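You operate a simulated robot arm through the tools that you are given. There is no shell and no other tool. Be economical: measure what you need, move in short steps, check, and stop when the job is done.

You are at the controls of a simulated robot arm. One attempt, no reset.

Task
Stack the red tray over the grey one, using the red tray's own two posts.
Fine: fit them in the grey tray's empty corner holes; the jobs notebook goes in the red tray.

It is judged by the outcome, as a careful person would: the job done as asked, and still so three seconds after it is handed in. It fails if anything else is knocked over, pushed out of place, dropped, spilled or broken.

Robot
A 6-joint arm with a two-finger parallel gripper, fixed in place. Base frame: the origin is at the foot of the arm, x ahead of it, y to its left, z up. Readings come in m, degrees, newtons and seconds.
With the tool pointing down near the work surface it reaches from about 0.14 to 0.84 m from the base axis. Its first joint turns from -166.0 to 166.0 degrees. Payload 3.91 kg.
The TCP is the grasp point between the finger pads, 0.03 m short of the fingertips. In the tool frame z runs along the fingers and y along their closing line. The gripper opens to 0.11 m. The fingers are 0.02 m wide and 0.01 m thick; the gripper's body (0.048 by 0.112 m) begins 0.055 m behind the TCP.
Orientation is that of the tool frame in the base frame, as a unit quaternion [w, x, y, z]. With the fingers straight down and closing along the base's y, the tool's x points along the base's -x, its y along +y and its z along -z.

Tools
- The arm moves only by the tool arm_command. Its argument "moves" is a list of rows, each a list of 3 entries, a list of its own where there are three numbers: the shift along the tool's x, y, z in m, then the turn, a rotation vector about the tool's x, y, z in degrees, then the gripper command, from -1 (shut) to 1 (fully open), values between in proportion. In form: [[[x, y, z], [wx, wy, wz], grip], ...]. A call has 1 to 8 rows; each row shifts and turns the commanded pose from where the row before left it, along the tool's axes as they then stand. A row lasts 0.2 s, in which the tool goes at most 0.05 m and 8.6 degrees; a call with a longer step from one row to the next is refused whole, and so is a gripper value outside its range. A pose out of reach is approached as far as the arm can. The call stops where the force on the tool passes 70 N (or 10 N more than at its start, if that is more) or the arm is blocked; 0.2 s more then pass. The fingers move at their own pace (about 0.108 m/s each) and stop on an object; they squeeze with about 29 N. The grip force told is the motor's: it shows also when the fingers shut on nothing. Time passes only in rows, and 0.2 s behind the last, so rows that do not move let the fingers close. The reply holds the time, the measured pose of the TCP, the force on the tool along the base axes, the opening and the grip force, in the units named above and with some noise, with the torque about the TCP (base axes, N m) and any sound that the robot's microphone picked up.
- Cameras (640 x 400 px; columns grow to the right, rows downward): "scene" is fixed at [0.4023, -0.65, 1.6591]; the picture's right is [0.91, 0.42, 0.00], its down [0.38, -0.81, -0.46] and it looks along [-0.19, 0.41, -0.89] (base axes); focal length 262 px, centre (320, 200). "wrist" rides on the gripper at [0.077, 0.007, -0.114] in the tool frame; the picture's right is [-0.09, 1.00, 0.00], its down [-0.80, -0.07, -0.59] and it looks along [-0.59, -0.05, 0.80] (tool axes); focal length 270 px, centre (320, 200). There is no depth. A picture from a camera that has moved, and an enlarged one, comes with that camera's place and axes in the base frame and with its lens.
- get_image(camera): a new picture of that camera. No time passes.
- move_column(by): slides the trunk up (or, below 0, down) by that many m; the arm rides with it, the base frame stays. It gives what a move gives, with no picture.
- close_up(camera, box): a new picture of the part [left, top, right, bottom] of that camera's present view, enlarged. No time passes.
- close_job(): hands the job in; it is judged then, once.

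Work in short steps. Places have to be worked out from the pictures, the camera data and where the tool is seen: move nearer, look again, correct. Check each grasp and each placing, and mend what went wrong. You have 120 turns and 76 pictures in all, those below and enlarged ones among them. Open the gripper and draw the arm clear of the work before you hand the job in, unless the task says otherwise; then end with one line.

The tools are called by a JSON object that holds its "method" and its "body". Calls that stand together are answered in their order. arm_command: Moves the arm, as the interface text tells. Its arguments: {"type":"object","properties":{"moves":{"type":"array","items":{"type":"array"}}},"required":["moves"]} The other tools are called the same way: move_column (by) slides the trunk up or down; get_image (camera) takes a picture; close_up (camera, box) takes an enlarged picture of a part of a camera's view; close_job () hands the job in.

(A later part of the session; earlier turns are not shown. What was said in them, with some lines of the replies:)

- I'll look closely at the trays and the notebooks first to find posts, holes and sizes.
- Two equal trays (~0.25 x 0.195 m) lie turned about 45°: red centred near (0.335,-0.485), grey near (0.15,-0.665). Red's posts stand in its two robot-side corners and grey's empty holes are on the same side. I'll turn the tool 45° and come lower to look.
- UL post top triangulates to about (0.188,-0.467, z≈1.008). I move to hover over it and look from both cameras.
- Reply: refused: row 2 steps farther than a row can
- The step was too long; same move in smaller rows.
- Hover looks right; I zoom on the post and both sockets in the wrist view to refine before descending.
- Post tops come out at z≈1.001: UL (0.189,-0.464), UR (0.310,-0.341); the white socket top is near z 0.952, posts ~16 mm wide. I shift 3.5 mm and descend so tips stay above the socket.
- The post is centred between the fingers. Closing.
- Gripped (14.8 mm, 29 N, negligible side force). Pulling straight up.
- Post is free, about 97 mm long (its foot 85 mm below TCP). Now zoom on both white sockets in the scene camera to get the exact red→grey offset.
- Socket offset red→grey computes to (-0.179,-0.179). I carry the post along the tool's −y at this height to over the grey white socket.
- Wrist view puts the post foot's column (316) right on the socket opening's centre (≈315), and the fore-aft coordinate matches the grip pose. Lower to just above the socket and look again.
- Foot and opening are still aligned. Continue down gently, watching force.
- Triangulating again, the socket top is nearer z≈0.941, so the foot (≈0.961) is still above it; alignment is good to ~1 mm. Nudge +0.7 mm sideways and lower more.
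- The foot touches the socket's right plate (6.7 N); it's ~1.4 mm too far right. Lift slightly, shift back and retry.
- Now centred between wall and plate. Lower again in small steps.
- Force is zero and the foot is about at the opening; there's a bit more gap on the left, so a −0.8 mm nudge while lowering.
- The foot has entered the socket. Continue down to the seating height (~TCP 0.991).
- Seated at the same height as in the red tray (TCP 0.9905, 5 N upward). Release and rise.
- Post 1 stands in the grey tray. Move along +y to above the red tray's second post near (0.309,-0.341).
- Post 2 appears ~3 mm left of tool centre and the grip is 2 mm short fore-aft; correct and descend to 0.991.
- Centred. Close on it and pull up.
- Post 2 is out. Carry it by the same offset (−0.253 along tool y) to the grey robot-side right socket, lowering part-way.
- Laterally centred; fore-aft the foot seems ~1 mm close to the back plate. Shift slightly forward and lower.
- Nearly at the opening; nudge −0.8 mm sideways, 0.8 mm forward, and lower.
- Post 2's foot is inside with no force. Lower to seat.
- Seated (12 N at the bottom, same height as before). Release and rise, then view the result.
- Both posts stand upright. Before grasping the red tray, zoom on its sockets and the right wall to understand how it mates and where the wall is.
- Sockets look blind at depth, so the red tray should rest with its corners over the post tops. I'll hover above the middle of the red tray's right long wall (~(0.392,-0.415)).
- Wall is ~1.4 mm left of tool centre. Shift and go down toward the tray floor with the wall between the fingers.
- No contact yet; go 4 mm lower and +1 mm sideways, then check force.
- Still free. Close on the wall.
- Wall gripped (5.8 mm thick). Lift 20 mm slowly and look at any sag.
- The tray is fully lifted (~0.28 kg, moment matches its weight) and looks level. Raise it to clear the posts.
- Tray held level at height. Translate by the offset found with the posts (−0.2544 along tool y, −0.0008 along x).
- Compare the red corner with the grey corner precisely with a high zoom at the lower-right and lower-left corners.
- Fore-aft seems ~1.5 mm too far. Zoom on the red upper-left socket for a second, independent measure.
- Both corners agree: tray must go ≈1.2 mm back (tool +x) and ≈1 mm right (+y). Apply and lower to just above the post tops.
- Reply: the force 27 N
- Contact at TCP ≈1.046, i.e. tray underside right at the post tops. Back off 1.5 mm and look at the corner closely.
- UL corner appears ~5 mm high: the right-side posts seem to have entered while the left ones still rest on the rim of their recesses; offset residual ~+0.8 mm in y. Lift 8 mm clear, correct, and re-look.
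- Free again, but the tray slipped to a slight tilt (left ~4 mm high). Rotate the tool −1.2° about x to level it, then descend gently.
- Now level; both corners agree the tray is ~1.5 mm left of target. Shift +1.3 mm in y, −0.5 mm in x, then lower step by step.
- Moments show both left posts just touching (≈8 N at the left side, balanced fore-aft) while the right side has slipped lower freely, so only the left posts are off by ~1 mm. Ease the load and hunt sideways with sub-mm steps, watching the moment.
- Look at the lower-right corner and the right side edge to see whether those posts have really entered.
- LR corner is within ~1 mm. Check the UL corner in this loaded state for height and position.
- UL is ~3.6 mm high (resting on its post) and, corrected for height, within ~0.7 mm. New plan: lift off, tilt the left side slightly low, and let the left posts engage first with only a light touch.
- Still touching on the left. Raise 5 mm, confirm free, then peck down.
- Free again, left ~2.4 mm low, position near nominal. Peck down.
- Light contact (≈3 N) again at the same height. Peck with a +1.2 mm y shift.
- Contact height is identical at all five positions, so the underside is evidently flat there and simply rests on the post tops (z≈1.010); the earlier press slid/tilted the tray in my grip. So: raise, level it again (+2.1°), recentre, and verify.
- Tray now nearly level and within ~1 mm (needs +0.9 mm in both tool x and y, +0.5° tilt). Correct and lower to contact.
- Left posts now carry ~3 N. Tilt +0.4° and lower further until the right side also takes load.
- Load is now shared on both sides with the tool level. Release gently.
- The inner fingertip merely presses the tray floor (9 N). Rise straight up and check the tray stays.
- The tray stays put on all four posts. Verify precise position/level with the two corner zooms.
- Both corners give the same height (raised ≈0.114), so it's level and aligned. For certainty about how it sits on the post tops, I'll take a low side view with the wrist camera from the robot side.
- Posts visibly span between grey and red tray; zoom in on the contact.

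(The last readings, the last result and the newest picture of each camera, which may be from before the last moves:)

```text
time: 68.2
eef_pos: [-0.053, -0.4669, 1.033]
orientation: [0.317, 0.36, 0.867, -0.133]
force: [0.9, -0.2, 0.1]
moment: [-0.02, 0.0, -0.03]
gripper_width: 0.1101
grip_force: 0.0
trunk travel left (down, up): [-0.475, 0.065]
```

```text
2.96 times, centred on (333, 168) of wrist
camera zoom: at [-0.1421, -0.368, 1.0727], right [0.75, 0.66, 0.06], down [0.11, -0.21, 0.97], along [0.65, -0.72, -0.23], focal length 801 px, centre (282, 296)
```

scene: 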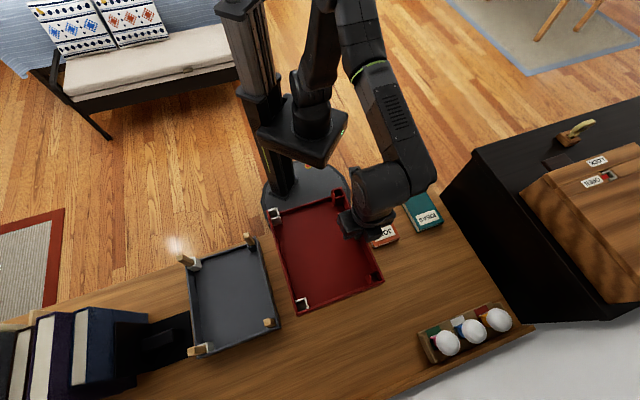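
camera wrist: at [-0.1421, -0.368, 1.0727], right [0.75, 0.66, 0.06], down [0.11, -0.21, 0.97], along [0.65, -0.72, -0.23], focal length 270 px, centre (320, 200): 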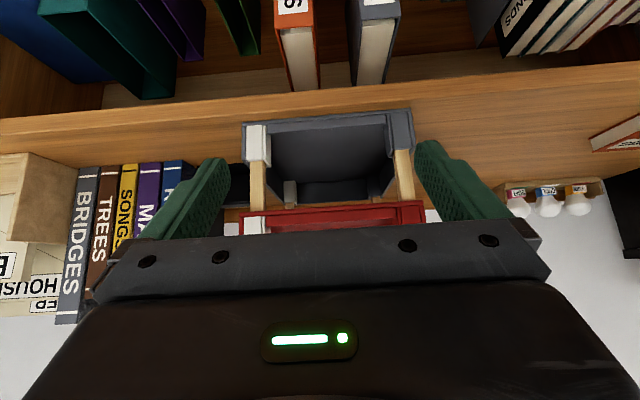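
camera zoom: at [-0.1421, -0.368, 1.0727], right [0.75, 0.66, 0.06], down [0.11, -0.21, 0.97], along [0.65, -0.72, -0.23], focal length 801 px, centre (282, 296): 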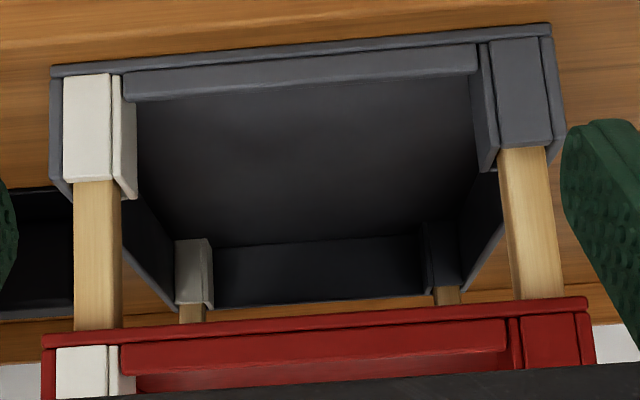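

The red tray sits flat and square on all four posts. Now the JOBS notebook (centre ≈ (0.432,-0.302), ~0.083 × 0.14 m). Un-tilt, rise and travel above it.

{"method": "arm_command", "body": {"moves": [[[0, 0, 0], [0, 8, 0], 1], [[0, 0, 0], [0, 8, 0], 1], [[0, 0, 0], [0, 8, 0], 1], [[0, 0, 0], [0, 8, 0], 1], [[0, 0, 0], [0, 8, 0], 1], [[0, 0, -0.045], [0, 0, 0], 1], [[0, 0, -0.045], [0, 0, 0], 1], [[0, 0, -0.045], [0, 0, 0], 1]]}}

{"method": "arm_command", "body": {"moves": [[[-0.0206, 0.0418, 0], [0, 0, 0], 1], [[-0.0206, 0.0418, 0], [0, 0, 0], 1], [[-0.0206, 0.0418, 0], [0, 0, 0], 1], [[-0.0206, 0.0418, 0], [0, 0, 0], 1], [[-0.0206, 0.0418, 0], [0, 0, 0], 1], [[-0.0206, 0.0418, 0], [0, 0, 0], 1], [[-0.0206, 0.0418, 0], [0, 0, 0], 1], [[-0.0206, 0.0418, 0], [0, 0, 0], 1]]}}

{"method": "arm_command", "body": {"moves": [[[-0.0206, 0.0418, 0], [0, 0, 0], 1], [[-0.0206, 0.0418, 0], [0, 0, 0], 1], [[-0.0206, 0.0418, 0], [0, 0, 0], 1], [[0, 0, 0.045], [0, 0, 0], 1], [[0, 0, 0.045], [0, 0, 0], 1], [[0, 0, 0.04], [0, 0, 0], 1], [[0, 0, 0], [0, 0, 0], 1]]}}

{"method": "get_image", "body": {"camera": "wrist"}}

```text
time: 70.0
eef_pos: [-0.0518, -0.4634, 1.1677]
orientation: [-0.001, 0.382, 0.924, 0.0]
force: [0.2, 0.5, 0.2]
moment: [0.02, 0.02, 0.01]
gripper_width: 0.1101
grip_force: 0.2
trunk travel left (down, up): [-0.475, 0.065]
```

```text
time: 71.8
eef_pos: [0.3013, -0.3444, 1.1672]
orientation: [0.0, 0.383, 0.924, 0.0]
force: [-0.3, -0.1, -0.6]
moment: [-0.01, 0.0, -0.03]
gripper_width: 0.11
grip_force: 0.1
trunk travel left (down, up): [-0.475, 0.065]
```

```text
time: 73.4
eef_pos: [0.4324, -0.301, 1.0367]
orientation: [0.001, 0.382, 0.924, 0.0]
force: [0.1, -0.1, -0.6]
moment: [0.02, -0.01, 0.0]
gripper_width: 0.11
grip_force: 0.1
trunk travel left (down, up): [-0.475, 0.065]
```

```text
4 pictures are left
camera wrist: at [0.3837, -0.242, 1.1526], right [0.77, 0.64, 0.0], down [0.52, -0.62, 0.59], along [0.38, -0.46, -0.8], focal length 270 px, centre (320, 200)
```

wrist: 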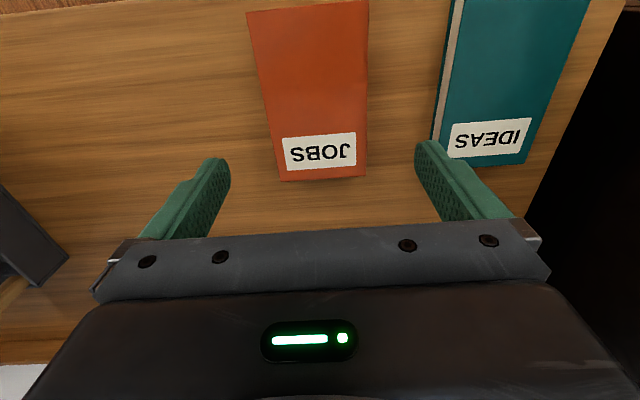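

Notebook is aligned with the tool; centre is 1.5 mm left and 3 mm robotward of the TCP. Correct and descend around it.

{"method": "arm_command", "body": {"moves": [[[0.003, -0.0015, 0.03], [0, 0, 0], 1], [[0, 0, 0.03], [0, 0, 0], 1], [[0, 0, 0.025], [0, 0, 0], 1], [[0, 0, 0.012], [0, 0, 0], 1], [[0, 0, 0.005], [0, 0, 0], 1], [[0, 0, 0], [0, 0, 0], 1]]}}

```text
time: 74.8
eef_pos: [0.4294, -0.3009, 0.9355]
orientation: [-0.001, 0.383, 0.924, -0.001]
force: [0.1, -0.5, -0.7]
moment: [0.01, -0.01, 0.0]
gripper_width: 0.1099
grip_force: 0.1
trunk travel left (down, up): [-0.475, 0.065]
```

At z 0.9355 (tips ~5 mm above the table), no contact. Close on the notebook.

{"method": "arm_command", "body": {"moves": [[[0, 0, 0.001], [0, 0, 0], 0.7], [[0, 0, 0], [0, 0, 0], 0.4], [[0, 0, 0], [0, 0, 0], 0.0], [[0, 0, 0], [0, 0, 0], -1], [[0, 0, 0], [0, 0, 0], -1], [[0, 0, 0], [0, 0, 0], -1]]}}

```text
time: 76.2
eef_pos: [0.4299, -0.2997, 0.9352]
orientation: [0.0, 0.383, 0.924, 0.001]
force: [0.2, -0.3, 2.0]
moment: [-0.05, 0.07, -0.01]
gripper_width: 0.0847
grip_force: 29.1
trunk travel left (down, up): [-0.475, 0.065]
```

Gripped at 84.7 mm with 29 N. Lift slowly and read the load.

{"method": "arm_command", "body": {"moves": [[[0, 0, -0.005], [0, 0, 0], -1], [[0, 0, -0.015], [0, 0, 0], -1], [[0, 0, -0.025], [0, 0, 0], -1], [[0, 0, -0.035], [0, 0, 0], -1], [[0, 0, -0.04], [0, 0, 0], -1], [[0, 0, -0.04], [0, 0, 0], -1], [[0, 0, -0.03], [0, 0, 0], -1], [[0, 0, 0], [0, 0, 0], -1]]}}

{"method": "get_image", "body": {"camera": "wrist"}}

```text
time: 78.0
eef_pos: [0.4295, -0.2995, 1.1264]
orientation: [-0.001, 0.383, 0.924, 0.0]
force: [-0.3, 0.2, -1.9]
moment: [-0.02, 0.02, 0.02]
gripper_width: 0.0844
grip_force: 29.3
trunk travel left (down, up): [-0.475, 0.065]
```

```text
3 pictures are left
camera wrist: at [0.3813, -0.2413, 1.2418], right [0.77, 0.64, 0.0], down [0.52, -0.62, 0.59], along [0.38, -0.46, -0.8], focal length 270 px, centre (320, 200)
```

wrist: 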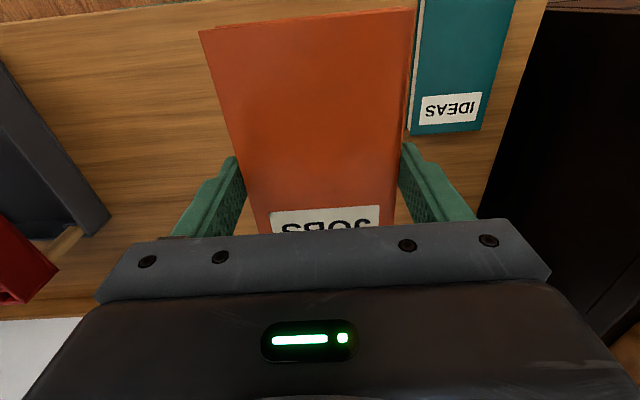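

Notebook held level (~0.2 kg). Carry it over the red tray's centre (0.146,-0.662).

{"method": "arm_command", "body": {"moves": [[[-0.005, -0.03, 0], [0, 0, 0], -1], [[-0.005, -0.0415, 0], [0, 0, 0], -1], [[-0.005, -0.0415, 0], [0, 0, 0], -1], [[-0.005, -0.0415, 0], [0, 0, 0], -1], [[-0.005, -0.0415, 0], [0, 0, 0], -1], [[-0.005, -0.0415, 0], [0, 0, 0], -1], [[-0.005, -0.0415, 0], [0, 0, 0], -1], [[-0.005, -0.0415, 0], [0, 0, 0], -1]]}}

{"method": "arm_command", "body": {"moves": [[[-0.005, -0.0415, 0], [0, 0, 0], -1], [[-0.005, -0.0415, 0], [0, 0, 0], -1], [[-0.005, -0.0365, 0], [0, 0, 0], -1], [[0, -0.017, 0], [0, 0, 0], -1], [[0, 0, 0], [0, 0, 0], -1], [[0, 0, 0.02], [0, 0, 0], -1], [[0, 0, 0.02], [0, 0, 0], -1], [[0, 0, 0], [0, 0, 0], -1]]}}

{"method": "get_image", "body": {"camera": "scene"}}

```text
time: 79.8
eef_pos: [0.2324, -0.5554, 1.1269]
orientation: [0.0, 0.383, 0.924, 0.0]
force: [-0.1, 0.4, -2.5]
moment: [0.0, -0.02, 0.04]
gripper_width: 0.0845
grip_force: 28.8
trunk travel left (down, up): [-0.475, 0.065]
```

```text
time: 81.6
eef_pos: [0.1458, -0.6619, 1.0852]
orientation: [0.0, 0.383, 0.924, -0.001]
force: [-0.5, -0.6, -2.5]
moment: [0.02, -0.01, 0.0]
gripper_width: 0.0846
grip_force: 28.7
trunk travel left (down, up): [-0.475, 0.065]
```

```text
2 pictures are left
```

scene: 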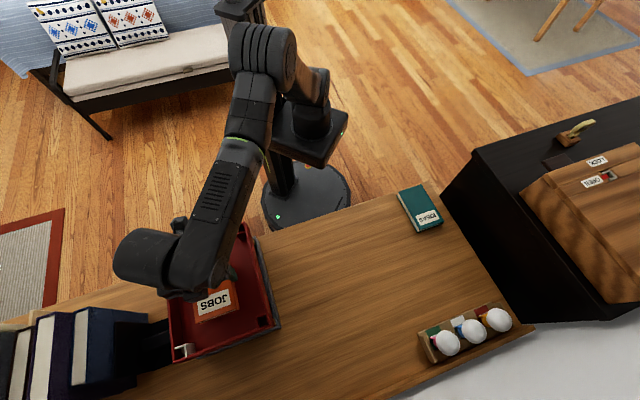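

Notebook is centred over the red tray. Lower to just above its floor (~TCP 1.054), then mm by mm.

{"method": "arm_command", "body": {"moves": [[[0, 0, 0.015], [0, 0, 0], -1], [[0, 0, 0.01], [0, 0, 0], -1], [[0, 0, 0.005], [0, 0, 0], -1], [[0, 0, 0], [0, 0, 0], -1]]}}

{"method": "arm_command", "body": {"moves": [[[0, 0, 0.0015], [0, 0, 0], -1], [[0, 0, 0.001], [0, 0, 0], -1], [[0, 0, 0], [0, 0, 0], -1]]}}

```text
time: 82.6
eef_pos: [0.1441, -0.6635, 1.0541]
orientation: [0.001, 0.382, 0.924, 0.001]
force: [0.7, 0.6, -1.9]
moment: [-0.01, 0.0, 0.01]
gripper_width: 0.0848
grip_force: 28.3
trunk travel left (down, up): [-0.475, 0.065]
```

```text
time: 83.4
eef_pos: [0.1451, -0.6628, 1.0533]
orientation: [0.0, 0.382, 0.924, 0.0]
force: [0.5, 0.6, -2.2]
moment: [0.0, 0.01, -0.03]
gripper_width: 0.0847
grip_force: 29.8
trunk travel left (down, up): [-0.475, 0.065]
```

{"method": "arm_command", "body": {"moves": [[[0, 0, 0.0015], [0, 0, 0], -1], [[0, 0, 0], [0, 0, 0], -1]]}}

{"method": "arm_command", "body": {"moves": [[[0, 0, 0.001], [0, 0, 0], -1], [[0, 0, 0], [0, 0, 0], -1]]}}

```text
time: 84.0
eef_pos: [0.1448, -0.6622, 1.0509]
orientation: [-0.001, 0.383, 0.924, 0.0]
force: [1.1, -0.3, -1.3]
moment: [-0.07, -0.05, 0.0]
gripper_width: 0.0847
grip_force: 29.2
trunk travel left (down, up): [-0.475, 0.065]
```

```text
time: 84.6
eef_pos: [0.1448, -0.6623, 1.0511]
orientation: [0.0, 0.383, 0.924, 0.0]
force: [0.0, -0.5, 5.0]
moment: [0.29, 0.03, -0.01]
gripper_width: 0.0847
grip_force: 28.5
trunk travel left (down, up): [-0.475, 0.065]
```

The notebook touches the tray floor. Open slowly and symmetrically, then rise.

{"method": "arm_command", "body": {"moves": [[[0, 0, -0.0008], [0, 0, 0], -1], [[0, 0, 0], [0, 0, 0], 0.6], [[0, 0, 0], [0, 0, 0], 0.7], [[0, 0, 0], [0, 0, 0], 0.8], [[0, 0, 0], [0, 0, 0], 0.8]]}}

{"method": "arm_command", "body": {"moves": [[[0, 0, -0.005], [0, 0, 0], 0.8], [[0, 0, -0.015], [0, 0, 0], 0.8], [[0, 0, -0.03], [0, 0, 0], 0.8], [[0, 0, -0.045], [0, 0, 0], 0.8], [[0, 0, -0.045], [0, 0, 0], 0.8], [[0.03, 0.035, 0], [0, 0, 0], 0.8], [[0.03, 0.035, 0], [0, 0, 0], 0.8], [[0.03, 0.035, 0], [0, 0, 0], 0.8]]}}

{"method": "arm_command", "body": {"moves": [[[0.03, 0.035, 0], [0, 0, 0], 0.8], [[0.03, 0.035, 0], [0, 0, 0], 0.8], [[0.03, 0.035, 0], [0, 0, 0], 0.8], [[0.02, 0.035, 0], [0, 0, 0], 0.8], [[0, 0, 0], [0, 0, 0], 0.8]]}}

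{"method": "close_up", "body": {"camera": "scene", "box": [80, 190, 400, 390]}}

```text
time: 85.8
eef_pos: [0.1452, -0.6632, 1.0509]
orientation: [0.0, 0.383, 0.924, 0.0]
force: [0.1, -0.7, 0.7]
moment: [0.0, 0.01, 0.0]
gripper_width: 0.099
grip_force: 0.0
trunk travel left (down, up): [-0.475, 0.065]
```

```text
time: 87.6
eef_pos: [0.1559, -0.5252, 1.1938]
orientation: [0.0, 0.383, 0.924, 0.0]
force: [-0.2, 0.0, -0.4]
moment: [-0.02, -0.01, 0.04]
gripper_width: 0.099
grip_force: 0.0
trunk travel left (down, up): [-0.475, 0.065]
```

```text
time: 88.8
eef_pos: [0.1775, -0.3475, 1.19]
orientation: [0.0, 0.383, 0.924, 0.0]
force: [-0.5, -0.1, 0.5]
moment: [-0.01, 0.0, -0.02]
gripper_width: 0.0989
grip_force: 0.1
trunk travel left (down, up): [-0.475, 0.065]
```

```text
2.00 times, centred on (240, 290) of scene
camera zoom: at [0.4023, -0.65, 1.6591], right [0.91, 0.42, 0.0], down [0.38, -0.81, -0.46], along [-0.19, 0.41, -0.89], focal length 524 px, centre (480, 20)
```

zoom: 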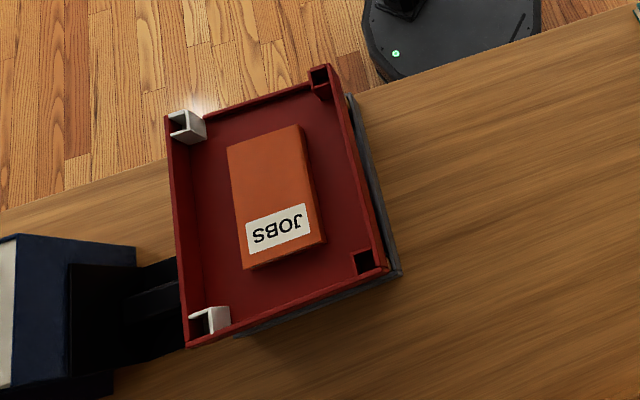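

The JOBS notebook lies flat in the red tray, which sits level on the four posts. The gripper is open and the arm is clear, so I'm handing the job in.

{"method": "close_job", "body": {}}

```text
The job is handed in.
```

The red tray is stacked over the grey one: its two posts are in the grey tray's empty corner holes, and the JOBS notebook lies flat inside the red tray. The underside gave no sign of locating holes, so the red tray rests on the tops of the four posts rather than locking onto them.
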